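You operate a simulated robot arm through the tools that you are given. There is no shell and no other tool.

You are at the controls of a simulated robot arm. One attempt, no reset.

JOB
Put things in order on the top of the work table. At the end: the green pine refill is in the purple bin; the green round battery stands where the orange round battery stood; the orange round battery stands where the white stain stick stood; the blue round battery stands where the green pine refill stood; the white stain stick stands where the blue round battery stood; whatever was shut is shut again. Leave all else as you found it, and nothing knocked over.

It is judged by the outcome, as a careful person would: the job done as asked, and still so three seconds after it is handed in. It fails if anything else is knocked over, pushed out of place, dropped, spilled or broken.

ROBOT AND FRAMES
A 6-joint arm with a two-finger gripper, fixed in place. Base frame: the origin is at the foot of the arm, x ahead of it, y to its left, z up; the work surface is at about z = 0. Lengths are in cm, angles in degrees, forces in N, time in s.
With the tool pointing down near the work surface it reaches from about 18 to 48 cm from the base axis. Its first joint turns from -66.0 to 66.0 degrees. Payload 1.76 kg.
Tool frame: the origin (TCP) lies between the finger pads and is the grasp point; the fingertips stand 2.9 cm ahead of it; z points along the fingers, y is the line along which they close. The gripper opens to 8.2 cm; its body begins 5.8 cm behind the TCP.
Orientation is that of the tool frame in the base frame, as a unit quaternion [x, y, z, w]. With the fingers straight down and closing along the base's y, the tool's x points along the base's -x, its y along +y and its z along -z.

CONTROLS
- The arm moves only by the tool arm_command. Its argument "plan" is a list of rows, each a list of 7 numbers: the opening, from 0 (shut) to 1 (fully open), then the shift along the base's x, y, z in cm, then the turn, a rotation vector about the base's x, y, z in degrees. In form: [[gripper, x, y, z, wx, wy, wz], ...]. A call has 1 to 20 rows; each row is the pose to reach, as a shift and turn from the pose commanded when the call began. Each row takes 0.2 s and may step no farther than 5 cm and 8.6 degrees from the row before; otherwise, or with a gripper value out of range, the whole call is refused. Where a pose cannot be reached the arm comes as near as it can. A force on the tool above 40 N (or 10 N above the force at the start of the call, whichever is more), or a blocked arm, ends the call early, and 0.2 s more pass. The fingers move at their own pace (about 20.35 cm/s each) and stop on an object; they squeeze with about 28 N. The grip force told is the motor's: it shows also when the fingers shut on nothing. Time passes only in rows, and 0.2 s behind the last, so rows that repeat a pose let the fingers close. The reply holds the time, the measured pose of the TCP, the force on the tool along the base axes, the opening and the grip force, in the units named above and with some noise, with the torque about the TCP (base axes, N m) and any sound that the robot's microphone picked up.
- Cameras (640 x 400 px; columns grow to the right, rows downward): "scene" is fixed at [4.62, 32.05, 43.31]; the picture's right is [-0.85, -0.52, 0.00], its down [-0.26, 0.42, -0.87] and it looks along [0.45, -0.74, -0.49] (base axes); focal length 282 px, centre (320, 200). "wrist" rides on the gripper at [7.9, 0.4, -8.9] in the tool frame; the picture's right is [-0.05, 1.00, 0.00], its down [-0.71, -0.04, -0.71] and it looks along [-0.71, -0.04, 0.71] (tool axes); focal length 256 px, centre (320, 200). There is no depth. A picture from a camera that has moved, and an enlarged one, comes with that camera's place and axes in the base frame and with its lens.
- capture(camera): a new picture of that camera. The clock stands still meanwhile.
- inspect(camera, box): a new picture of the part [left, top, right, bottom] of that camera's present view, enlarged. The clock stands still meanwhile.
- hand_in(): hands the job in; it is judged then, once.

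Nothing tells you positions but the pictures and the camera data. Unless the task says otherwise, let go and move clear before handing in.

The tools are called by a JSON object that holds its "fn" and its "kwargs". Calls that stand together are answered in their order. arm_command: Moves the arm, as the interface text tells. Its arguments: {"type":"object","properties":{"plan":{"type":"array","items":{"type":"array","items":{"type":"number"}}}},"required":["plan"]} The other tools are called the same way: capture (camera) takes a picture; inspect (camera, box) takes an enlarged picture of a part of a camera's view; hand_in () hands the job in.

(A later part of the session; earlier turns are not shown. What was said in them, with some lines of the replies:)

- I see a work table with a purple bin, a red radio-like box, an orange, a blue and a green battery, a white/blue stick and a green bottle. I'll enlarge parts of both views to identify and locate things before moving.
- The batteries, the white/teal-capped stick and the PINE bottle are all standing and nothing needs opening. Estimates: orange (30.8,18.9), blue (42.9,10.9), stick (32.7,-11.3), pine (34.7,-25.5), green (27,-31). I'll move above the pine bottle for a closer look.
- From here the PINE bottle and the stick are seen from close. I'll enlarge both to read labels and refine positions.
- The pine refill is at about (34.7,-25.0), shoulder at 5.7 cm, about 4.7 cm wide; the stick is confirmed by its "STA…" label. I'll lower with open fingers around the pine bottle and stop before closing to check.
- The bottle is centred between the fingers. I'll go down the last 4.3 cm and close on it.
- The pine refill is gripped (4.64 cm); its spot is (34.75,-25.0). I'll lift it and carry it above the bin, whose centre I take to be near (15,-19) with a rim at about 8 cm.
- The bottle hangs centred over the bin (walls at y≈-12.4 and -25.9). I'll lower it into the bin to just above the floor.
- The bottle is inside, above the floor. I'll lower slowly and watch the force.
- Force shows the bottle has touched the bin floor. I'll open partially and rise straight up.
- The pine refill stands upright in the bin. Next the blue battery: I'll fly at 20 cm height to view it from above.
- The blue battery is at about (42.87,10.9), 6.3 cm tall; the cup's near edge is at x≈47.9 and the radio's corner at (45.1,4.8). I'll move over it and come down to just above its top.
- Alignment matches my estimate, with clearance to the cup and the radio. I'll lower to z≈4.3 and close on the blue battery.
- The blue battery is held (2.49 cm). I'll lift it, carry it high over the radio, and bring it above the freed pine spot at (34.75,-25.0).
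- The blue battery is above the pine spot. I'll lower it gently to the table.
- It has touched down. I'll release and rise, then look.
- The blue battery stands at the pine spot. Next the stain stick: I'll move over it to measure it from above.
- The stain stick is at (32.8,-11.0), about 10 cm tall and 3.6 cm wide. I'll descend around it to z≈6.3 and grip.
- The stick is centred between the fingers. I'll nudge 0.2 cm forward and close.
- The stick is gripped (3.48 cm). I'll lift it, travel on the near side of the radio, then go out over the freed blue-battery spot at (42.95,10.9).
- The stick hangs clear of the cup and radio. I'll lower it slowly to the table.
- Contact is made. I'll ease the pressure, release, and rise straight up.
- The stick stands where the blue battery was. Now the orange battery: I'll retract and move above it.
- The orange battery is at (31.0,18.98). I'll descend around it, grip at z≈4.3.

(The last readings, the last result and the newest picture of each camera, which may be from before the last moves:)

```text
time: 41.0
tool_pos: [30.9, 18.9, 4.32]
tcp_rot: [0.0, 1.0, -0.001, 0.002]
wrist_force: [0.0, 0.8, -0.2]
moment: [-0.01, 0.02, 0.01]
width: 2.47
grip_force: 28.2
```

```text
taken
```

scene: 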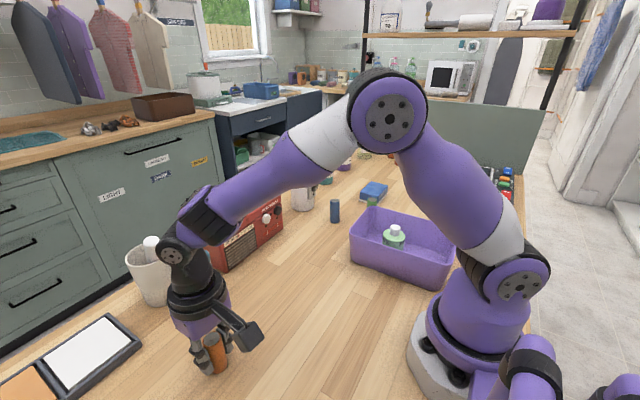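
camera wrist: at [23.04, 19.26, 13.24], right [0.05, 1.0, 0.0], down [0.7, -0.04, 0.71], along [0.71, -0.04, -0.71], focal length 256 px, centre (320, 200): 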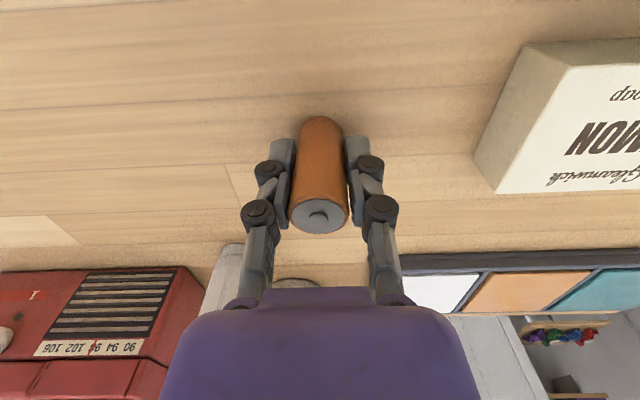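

The orange battery is held. I'll lift and carry it to the freed stick spot (33.0,-11.0), stopping just above the table.

{"fn": "arm_command", "kwargs": {"plan": [[0.1, 0, 0, 1, 0, 0, 0], [0.1, 0, 0, 4, 0, 0, 0], [0.1, 0, 0, 8, 0, 0, 0], [0.1, 0.1, -1.5, 10, 0, 0, 0], [0.1, 0.3, -5, 10.5, 0, 0, 0], [0.1, 0.6, -9.3, 10.5, 0, 0, 0], [0.1, 0.9, -13.6, 10.5, 0, 0, 0], [0.1, 1.2, -17.9, 10.5, 0, 0, 0], [0.1, 1.5, -22.2, 10.5, 0, 0, 0], [0.1, 1.8, -26.2, 10.5, 0, 0, 0], [0.1, 2, -29, 10, 0, 0, 0], [0.1, 2, -29.98, 8, 0, 0, 0], [0.1, 2, -29.98, 5, 0, 0, 0], [0.1, 2, -29.98, 2.5, 0, 0, 0], [0.1, 2, -29.98, 1, 0, 0, 0], [0.1, 2, -29.98, 1, 0, 0, 0]]}}

{"fn": "capture", "kwargs": {"camera": "wrist"}}

```text
time: 44.4
tool_pos: [32.85, -11.06, 5.38]
tcp_rot: [0.0, 1.0, 0.0, 0.001]
wrist_force: [0.3, -1.1, -1.5]
moment: [0.02, 0.01, 0.02]
width: 2.49
grip_force: 28.1
```

```text
taken
camera wrist: at [25.07, -10.69, 14.25], right [0.05, 1.0, 0.0], down [0.7, -0.04, 0.71], along [0.71, -0.04, -0.71], focal length 256 px, centre (320, 200)
```

wrist: 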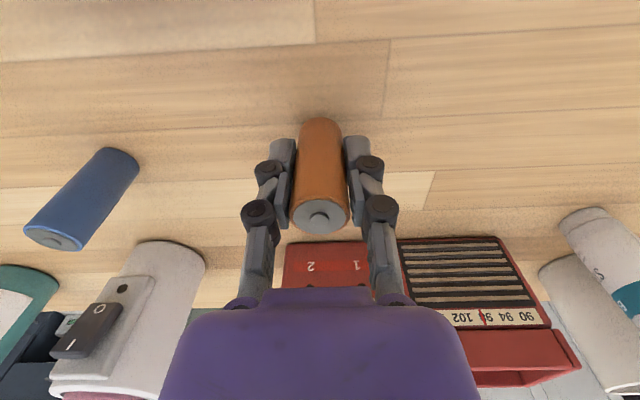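

Everything is in place above the stick spot. I'll lower the last centimetre in small steps.

{"fn": "arm_command", "kwargs": {"plan": [[0.1, 0, 0, -0.4, 0, 0, 0], [0.1, 0, 0, -0.8, 0, 0, 0], [0.1, 0, 0, -0.95, 0, 0, 0], [0.1, 0, 0, -0.95, 0, 0, 0]]}}

{"fn": "arm_command", "kwargs": {"plan": [[0.1, 0, 0, -0.08, 0, 0, 0], [0.1, 0, 0, -0.12, 0, 0, 0], [0.1, 0, 0, -0.12, 0, 0, 0]]}}

```text
time: 45.4
tool_pos: [33.0, -11.16, 4.51]
tcp_rot: [-0.001, 1.0, 0.0, 0.0]
wrist_force: [-0.8, -0.8, -1.2]
moment: [-0.01, -0.01, 0.01]
width: 2.48
grip_force: 28.3
```

```text
time: 46.2
tool_pos: [33.01, -11.01, 4.42]
tcp_rot: [0.0, 1.0, 0.0, 0.001]
wrist_force: [0.6, 0.1, -0.6]
moment: [-0.01, -0.01, -0.01]
width: 2.5
grip_force: 27.7
```

{"fn": "arm_command", "kwargs": {"plan": [[0.1, 0, 0, -0.05, 0, 0, 0], [0.1, 0, 0, -0.1, 0, 0, 0], [0.1, 0, 0, -0.1, 0, 0, 0]]}}

```text
time: 47.0
tool_pos: [32.99, -11.0, 4.3]
tcp_rot: [0.0, 1.0, -0.001, 0.002]
wrist_force: [-4.7, 4.0, 20.8]
moment: [0.16, 0.16, 0.02]
width: 2.51
grip_force: 28.2
```

Firm contact; I'll ease up slightly, release and rise.

{"fn": "arm_command", "kwargs": {"plan": [[0.1, 0, 0, 0.07, 0, 0, 0], [0.1, 0, 0, 0.07, 0, 0, 0], [0.4, 0, 0, 0.07, 0, 0, 0], [0.7, 0, 0, 0.07, 0, 0, 0], [0.75, 0, 0, 0.5, 0, 0, 0], [0.75, 0, 0, 2.5, 0, 0, 0], [0.75, 0, 0, 6, 0, 0, 0], [0.75, 0, 0, 10, 0, 0, 0], [0.75, 0, 0, 14, 0, 0, 0]]}}

{"fn": "capture", "kwargs": {"camera": "wrist"}}

{"fn": "inspect", "kwargs": {"camera": "scene", "box": [260, 140, 480, 290]}}

```text
time: 49.0
tool_pos: [32.74, -10.79, 18.35]
tcp_rot: [0.0, 1.0, 0.0, 0.0]
wrist_force: [0.2, 0.5, 0.1]
moment: [0.02, -0.02, 0.02]
width: 6.16
grip_force: 0.1
```

```text
taken
camera wrist: at [24.94, -10.48, 27.18], right [0.05, 1.0, 0.0], down [0.71, -0.04, 0.71], along [0.71, -0.04, -0.71], focal length 256 px, centre (320, 200)
```

wrist: 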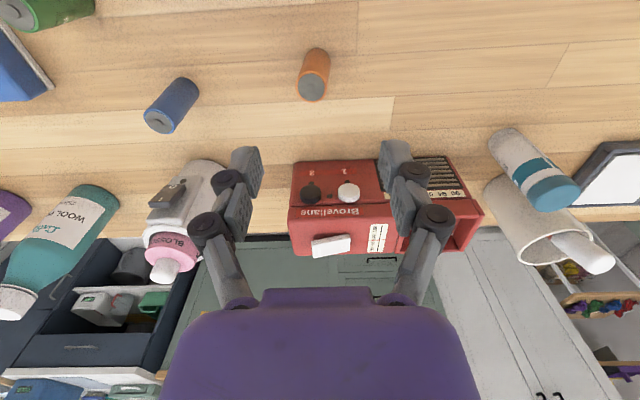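

```text
2.67 times, centred on (370, 215) of scene
camera zoom: at [4.62, 32.05, 43.31], right [-0.85, -0.52, 0.0], down [-0.26, 0.42, -0.87], along [0.45, -0.74, -0.49], focal length 751 px, centre (187, 160)
```

zoom: 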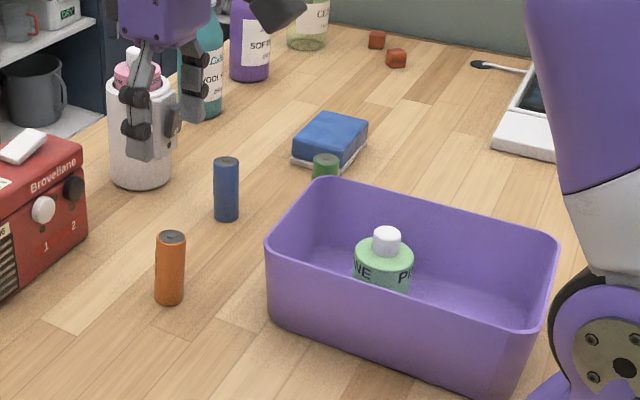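

The orange battery stands at the stick's old spot. Last, the green battery: moving above it near (27,-31).

{"fn": "arm_command", "kwargs": {"plan": [[0.75, -0.5, -2, 0.8, 0, 0, 0], [0.75, -1.5, -5.5, 0.8, 0, 0, 0], [0.75, -2.7, -9.5, 0.8, 0, 0, 0], [0.75, -3.9, -13.5, 0.8, 0, 0, 0], [0.75, -5.1, -17, 0.8, 0, 0, 0], [0.75, -5.8, -19.3, 0.8, 0, 0, 0], [0.75, -6, -20, 0.8, 0, 0, 0]]}}

{"fn": "capture", "kwargs": {"camera": "wrist"}}

{"fn": "inspect", "kwargs": {"camera": "wrist", "box": [220, 0, 430, 140]}}

```text
time: 50.6
tool_pos: [26.89, -31.13, 19.06]
tcp_rot: [0.0, 1.0, 0.0, 0.001]
wrist_force: [0.5, -0.3, 0.2]
moment: [0.0, 0.0, -0.02]
width: 6.14
grip_force: 0.1
```

```text
taken
camera wrist: at [19.08, -30.75, 27.88], right [0.05, 1.0, 0.0], down [0.71, -0.04, 0.71], along [0.71, -0.04, -0.71], focal length 256 px, centre (320, 200)
```

wrist: 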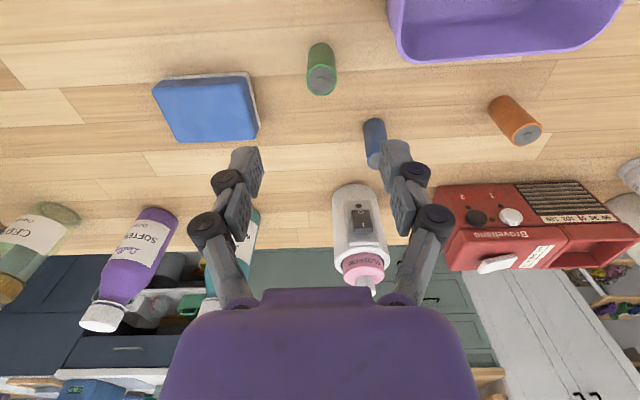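

```text
2.86 times, centred on (325, 70) of wrist
camera zoom: at [19.08, -30.75, 27.88], right [0.05, 1.0, 0.0], down [0.71, -0.04, 0.71], along [0.71, -0.04, -0.71], focal length 731 px, centre (306, 571)
```

zoom: 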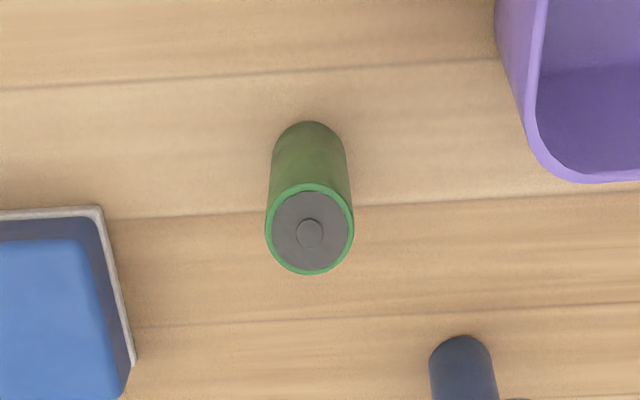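

The green battery is at (26.97,-30.9); the bin's rounded corner is about 5 cm off. I'll use a narrower opening and descend around it, then grip at z≈4.6.

{"fn": "arm_command", "kwargs": {"plan": [[0.55, 0, 0.1, -2, 0, 0, 0], [0.55, 0, 0.1, -5, 0, 0, 0], [0.55, 0, 0.1, -8, 0, 0, 0], [0.55, 0, 0.1, -9.5, 0, 0, 0], [0.55, 0, 0.1, -9.5, 0, 0, 0]]}}

{"fn": "capture", "kwargs": {"camera": "wrist"}}

{"fn": "inspect", "kwargs": {"camera": "scene", "box": [300, 100, 480, 260]}}

```text
time: 51.8
tool_pos: [26.89, -31.0, 9.53]
tcp_rot: [0.0, 1.0, 0.001, 0.001]
wrist_force: [-1.9, -0.2, -0.2]
moment: [-0.01, -0.03, -0.01]
width: 4.53
grip_force: 0.1
```

```text
taken
camera wrist: at [19.09, -30.6, 18.39], right [0.05, 1.0, 0.0], down [0.71, -0.04, 0.71], along [0.71, -0.04, -0.71], focal length 256 px, centre (320, 200)
```

wrist: 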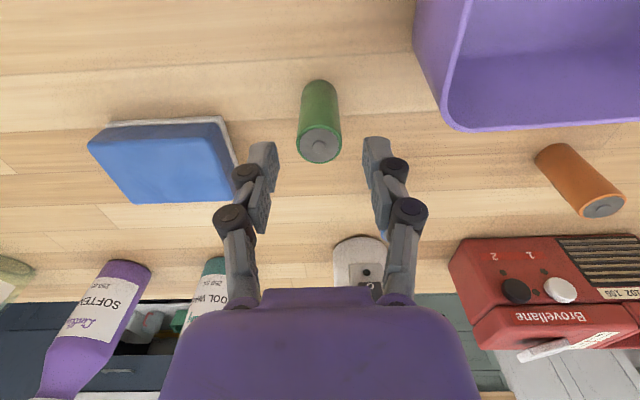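

```text
2.50 times, centred on (390, 180) of scene
camera zoom: at [4.62, 32.05, 43.31], right [-0.85, -0.52, 0.0], down [-0.26, 0.42, -0.87], along [0.45, -0.74, -0.49], focal length 704 px, centre (145, 250)
```

zoom: 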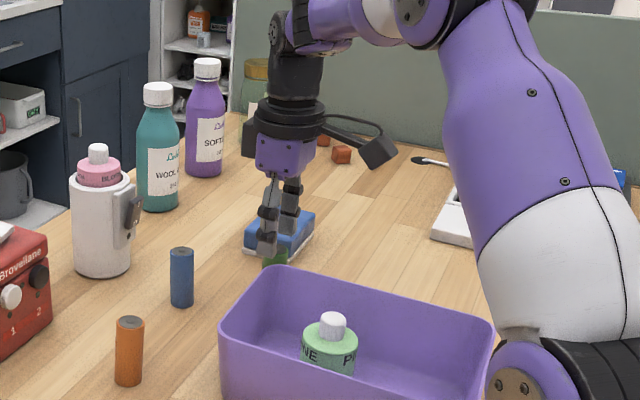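

The battery is centred and the bin is well clear of the right finger. Lowering and gripping.

{"fn": "arm_command", "kwargs": {"plan": [[0.55, 0, 0, -2, 0, 0, 0], [0.55, 0, 0, -3.8, 0, 0, 0], [0.55, 0, 0, -4.9, 0, 0, 0], [0.55, 0, 0, -4.9, 0, 0, 0], [0.35, 0, 0, -4.9, 0, 0, 0], [0.2, 0, 0, -4.9, 0, 0, 0], [0.1, 0, 0, -4.9, 0, 0, 0], [0.1, 0, 0, -4.9, 0, 0, 0]]}}

{"fn": "capture", "kwargs": {"camera": "wrist"}}

```text
time: 53.6
tool_pos: [26.8, -31.02, 4.54]
tcp_rot: [0.0, 1.0, 0.0, 0.001]
wrist_force: [0.1, 0.2, 0.3]
moment: [0.0, -0.01, 0.01]
width: 2.48
grip_force: 28.1
```

```text
taken
camera wrist: at [19.05, -30.65, 13.46], right [0.05, 1.0, 0.0], down [0.7, -0.04, 0.71], along [0.71, -0.04, -0.71], focal length 256 px, centre (320, 200)
```

wrist: 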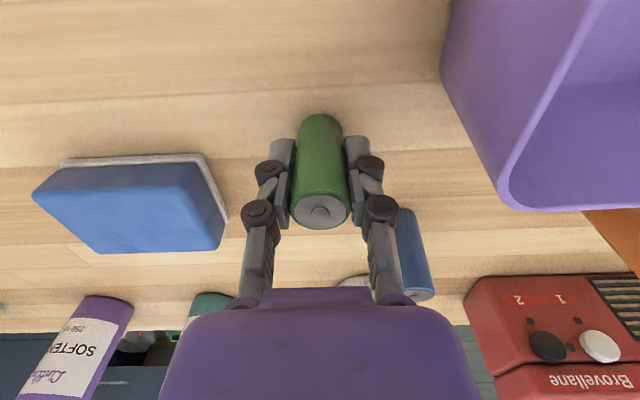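

The green battery is held. I'll lift it well above everything and carry it to the orange battery's old spot (31.0,18.98).

{"fn": "arm_command", "kwargs": {"plan": [[0.1, 0, 0, 1, 0, 0, 0], [0.1, 0, 0, 4, 0, 0, 0], [0.1, 0, 0, 8, 0, 0, 0], [0.1, 0, 0, 12, 0, 0, 0], [0.1, 0.12, 1.5, 13, 0, 0, 0], [0.1, 0.4, 5, 13, 0, 0, 0], [0.1, 0.75, 9.3, 13, 0, 0, 0], [0.1, 1.1, 13.6, 13, 0, 0, 0], [0.1, 1.45, 17.9, 13, 0, 0, 0], [0.1, 1.8, 22.2, 13, 0, 0, 0], [0.1, 2.15, 26.5, 13, 0, 0, 0], [0.1, 2.5, 30.8, 13, 0, 0, 0], [0.1, 2.85, 35.1, 13, 0, 0, 0], [0.1, 3.2, 39.4, 13, 0, 0, 0], [0.1, 3.5, 43.5, 13, 0, 0, 0], [0.1, 3.8, 47, 13, 0, 0, 0], [0.1, 4, 49.2, 13, 0, 0, 0], [0.1, 4, 49.88, 12, 0, 0, 0], [0.1, 4, 49.88, 9, 0, 0, 0], [0.1, 4, 49.88, 6, 0, 0, 0]]}}

{"fn": "capture", "kwargs": {"camera": "wrist"}}

{"fn": "capture", "kwargs": {"camera": "scene"}}

```text
time: 57.8
tool_pos: [31.0, 18.73, 10.45]
tcp_rot: [0.0, 1.0, 0.0, 0.001]
wrist_force: [-0.1, -0.2, -1.1]
moment: [0.0, 0.01, -0.01]
width: 2.45
grip_force: 27.8
```

```text
taken
camera wrist: at [23.05, 19.11, 19.38], right [0.05, 1.0, 0.0], down [0.7, -0.04, 0.71], along [0.71, -0.04, -0.71], focal length 256 px, centre (320, 200)
```

wrist: 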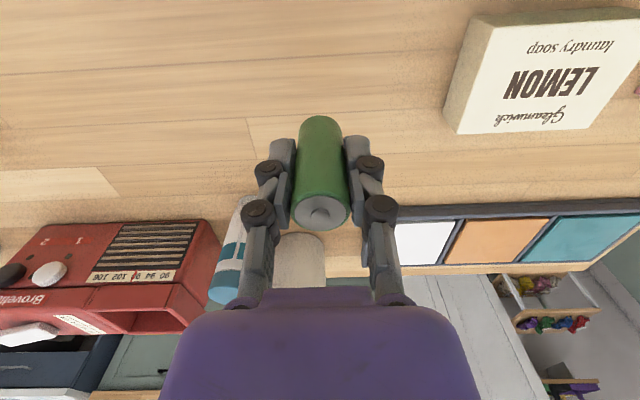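

```text
taken
```

scene: 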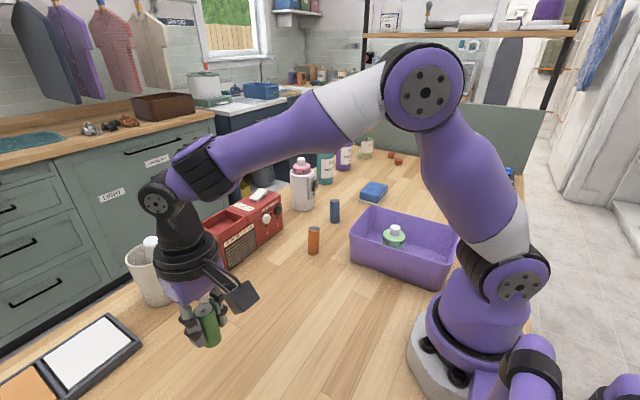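

The green battery is above the orange spot. Lowering gently.

{"fn": "arm_command", "kwargs": {"plan": [[0.1, 0, 0, -2, 0, 0, 0], [0.1, 0, 0, -4, 0, 0, 0], [0.1, 0, 0, -5.3, 0, 0, 0], [0.1, 0, 0, -5.9, 0, 0, 0], [0.1, 0, 0, -5.9, 0, 0, 0]]}}

{"fn": "arm_command", "kwargs": {"plan": [[0.1, 0, 0, -0.08, 0, 0, 0], [0.1, 0, 0, -0.15, 0, 0, 0], [0.1, 0, 0, -0.15, 0, 0, 0]]}}

```text
time: 59.0
tool_pos: [30.92, 18.74, 4.61]
tcp_rot: [0.0, 1.0, -0.001, 0.001]
wrist_force: [-0.5, 0.1, -1.4]
moment: [0.0, 0.02, 0.01]
width: 2.5
grip_force: 28.4
```

```text
time: 59.8
tool_pos: [30.97, 18.86, 4.61]
tcp_rot: [0.0, 1.0, -0.001, 0.001]
wrist_force: [0.5, 0.4, -1.3]
moment: [-0.02, -0.01, 0.01]
width: 2.49
grip_force: 28.0
```

{"fn": "arm_command", "kwargs": {"plan": [[0.1, 0, 0, -0.04, 0, 0, 0], [0.1, 0, 0, -0.08, 0, 0, 0], [0.1, 0, 0, -0.08, 0, 0, 0]]}}

```text
time: 60.6
tool_pos: [30.97, 18.85, 4.65]
tcp_rot: [0.0, 1.0, 0.0, 0.001]
wrist_force: [-5.1, -2.7, 18.7]
moment: [-0.14, 0.23, 0.01]
width: 2.48
grip_force: 28.1
```

Contact with the table. I'll ease up a little, release, and rise clear.

{"fn": "arm_command", "kwargs": {"plan": [[0.1, 0, 0, 0.06, 0, 0, 0], [0.1, 0, 0, 0.06, 0, 0, 0], [0.35, 0, 0, 0.06, 0, 0, 0], [0.65, 0, 0, 0.06, 0, 0, 0], [0.75, 0, 0, 0.5, 0, 0, 0], [0.75, 0, 0, 2.5, 0, 0, 0], [0.75, 0, 0, 6, 0, 0, 0], [0.75, 0, 0, 10, 0, 0, 0], [0.75, 0, 0, 14, 0, 0, 0]]}}

{"fn": "capture", "kwargs": {"camera": "wrist"}}

{"fn": "capture", "kwargs": {"camera": "scene"}}

```text
time: 62.6
tool_pos: [30.78, 18.91, 18.47]
tcp_rot: [0.001, 1.0, 0.0, 0.001]
wrist_force: [0.7, 0.0, -0.3]
moment: [-0.03, -0.01, -0.01]
width: 6.18
grip_force: 0.0
```

```text
taken
camera wrist: at [23.05, 19.3, 27.23], right [0.05, 1.0, 0.0], down [0.71, -0.04, 0.71], along [0.71, -0.04, -0.71], focal length 256 px, centre (320, 200)
```

wrist: 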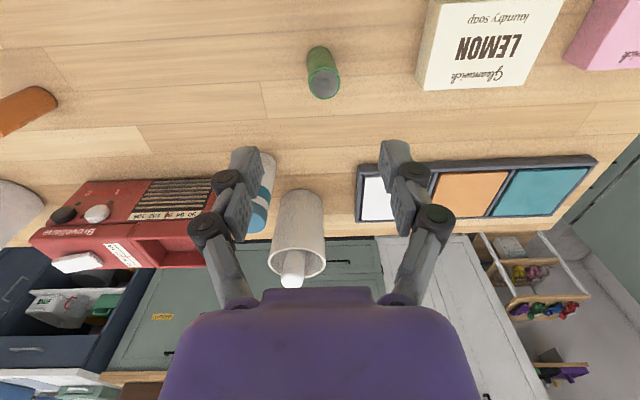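

```text
taken
```

scene: 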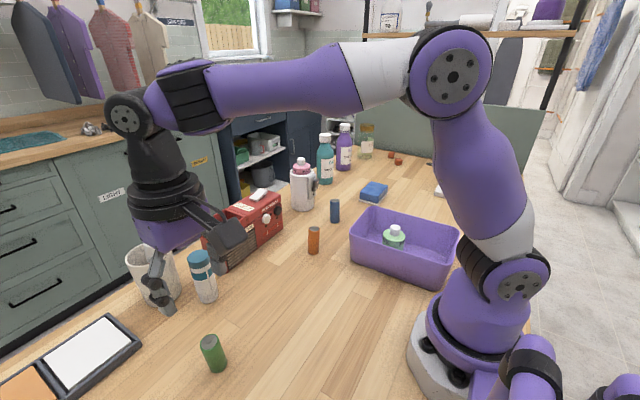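

All five items are standing at their new places. I'll withdraw the arm up and back, then check the whole table once more.

{"fn": "arm_command", "kwargs": {"plan": [[0.75, -0.5, -1, 2.5, 0, 0, 0], [0.75, -1.5, -3, 5.5, 0, 0, 0], [0.75, -2.8, -6, 8.5, 0, 0, 0], [0.75, -4, -9.5, 11, 0, 0, 0], [0.75, -5.2, -13.5, 12.5, 0, 0, 0], [0.75, -6.4, -17.5, 13.5, 0, 0, 0], [0.85, -7.6, -21.5, 13.5, 0, 0, 0], [0.9, -8.6, -25.3, 13.5, 0, 0, 0], [1, -9.5, -28.8, 13.5, 0, 0, 0], [1, -10.1, -31, 13.5, 0, 0, 0], [1, -10.1, -31.3, 13.5, 0, 0, 0]]}}

{"fn": "capture", "kwargs": {"camera": "scene"}}

{"fn": "inspect", "kwargs": {"camera": "scene", "box": [100, 180, 340, 390]}}

{"fn": "inspect", "kwargs": {"camera": "scene", "box": [260, 140, 480, 290]}}

{"fn": "capture", "kwargs": {"camera": "wrist"}}

```text
time: 65.0
tool_pos: [21.06, -12.49, 32.14]
tcp_rot: [0.0, 1.0, 0.0, 0.001]
wrist_force: [0.6, -0.1, 0.4]
moment: [0.02, 0.04, 0.0]
width: 8.2
grip_force: 0.1
```

```text
taken
```

scene: 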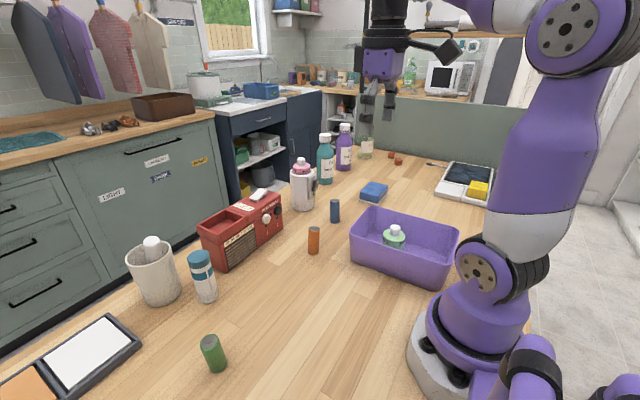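

```text
1.90 times, centred on (220, 285) of scene
camera zoom: at [4.62, 32.04, 43.31], right [-0.85, -0.52, 0.0], down [-0.26, 0.42, -0.87], along [0.45, -0.74, -0.49], focal length 537 px, centre (510, 38)
```

zoom: 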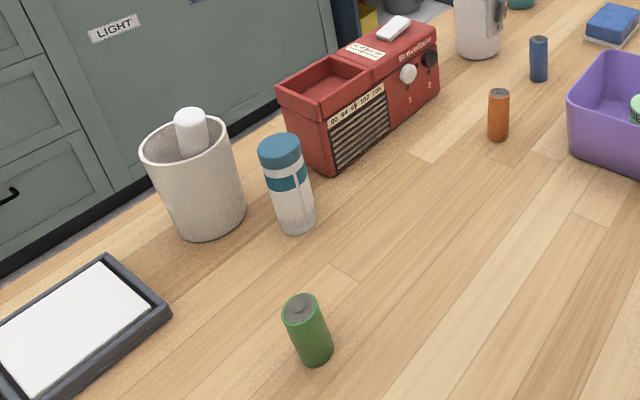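

```text
2.67 times, centred on (370, 215) of scene
camera zoom: at [4.62, 32.04, 43.31], right [-0.85, -0.52, 0.0], down [-0.26, 0.42, -0.87], along [0.45, -0.74, -0.49], focal length 751 px, centre (187, 160)
```

zoom: 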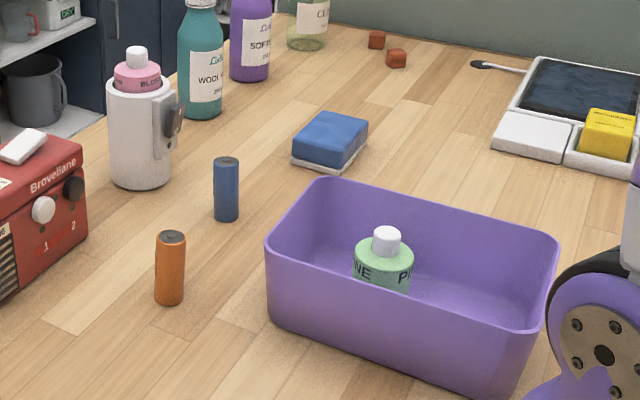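

```text
taken
camera wrist: at [13.06, -12.13, 40.88], right [0.05, 1.0, 0.0], down [0.7, -0.04, 0.71], along [0.71, -0.04, -0.71], focal length 256 px, centre (320, 200)
```

wrist: 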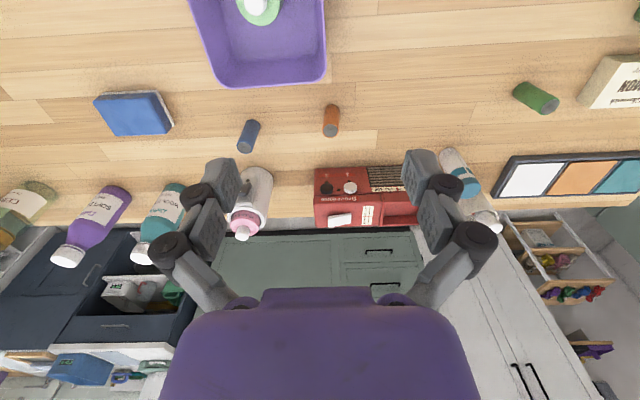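

The final pictures show the pine refill upright in the bin, green at the orange spot, orange at the stick spot, blue at the pine spot and the stick at the blue spot. Everything else is unmoved and the arm is clear, so I hand in.

{"fn": "hand_in", "kwargs": {}}

```text
The job is handed in.
```

The job is done and handed in, and the last pictures show everything where you asked, all upright:

| Item | Where it is now |
|---|---|
| Green pine refill | In the purple bin |
| Green round battery | Where the orange battery stood |
| Orange round battery | Where the stain stick stood |
| Blue round battery | Where the pine refill stood |
| White stain stick | Where the blue battery stood |

I took the white stick with the teal cap and the "STA…" label as the stain stick, not the white-topped one in the cup.

Nothing had to be opened, so nothing needed shutting again. Comparing the pictures from before and after, the other items I could see, including the cup and radio, had not moved. The arm was clear with its gripper empty when I handed in.
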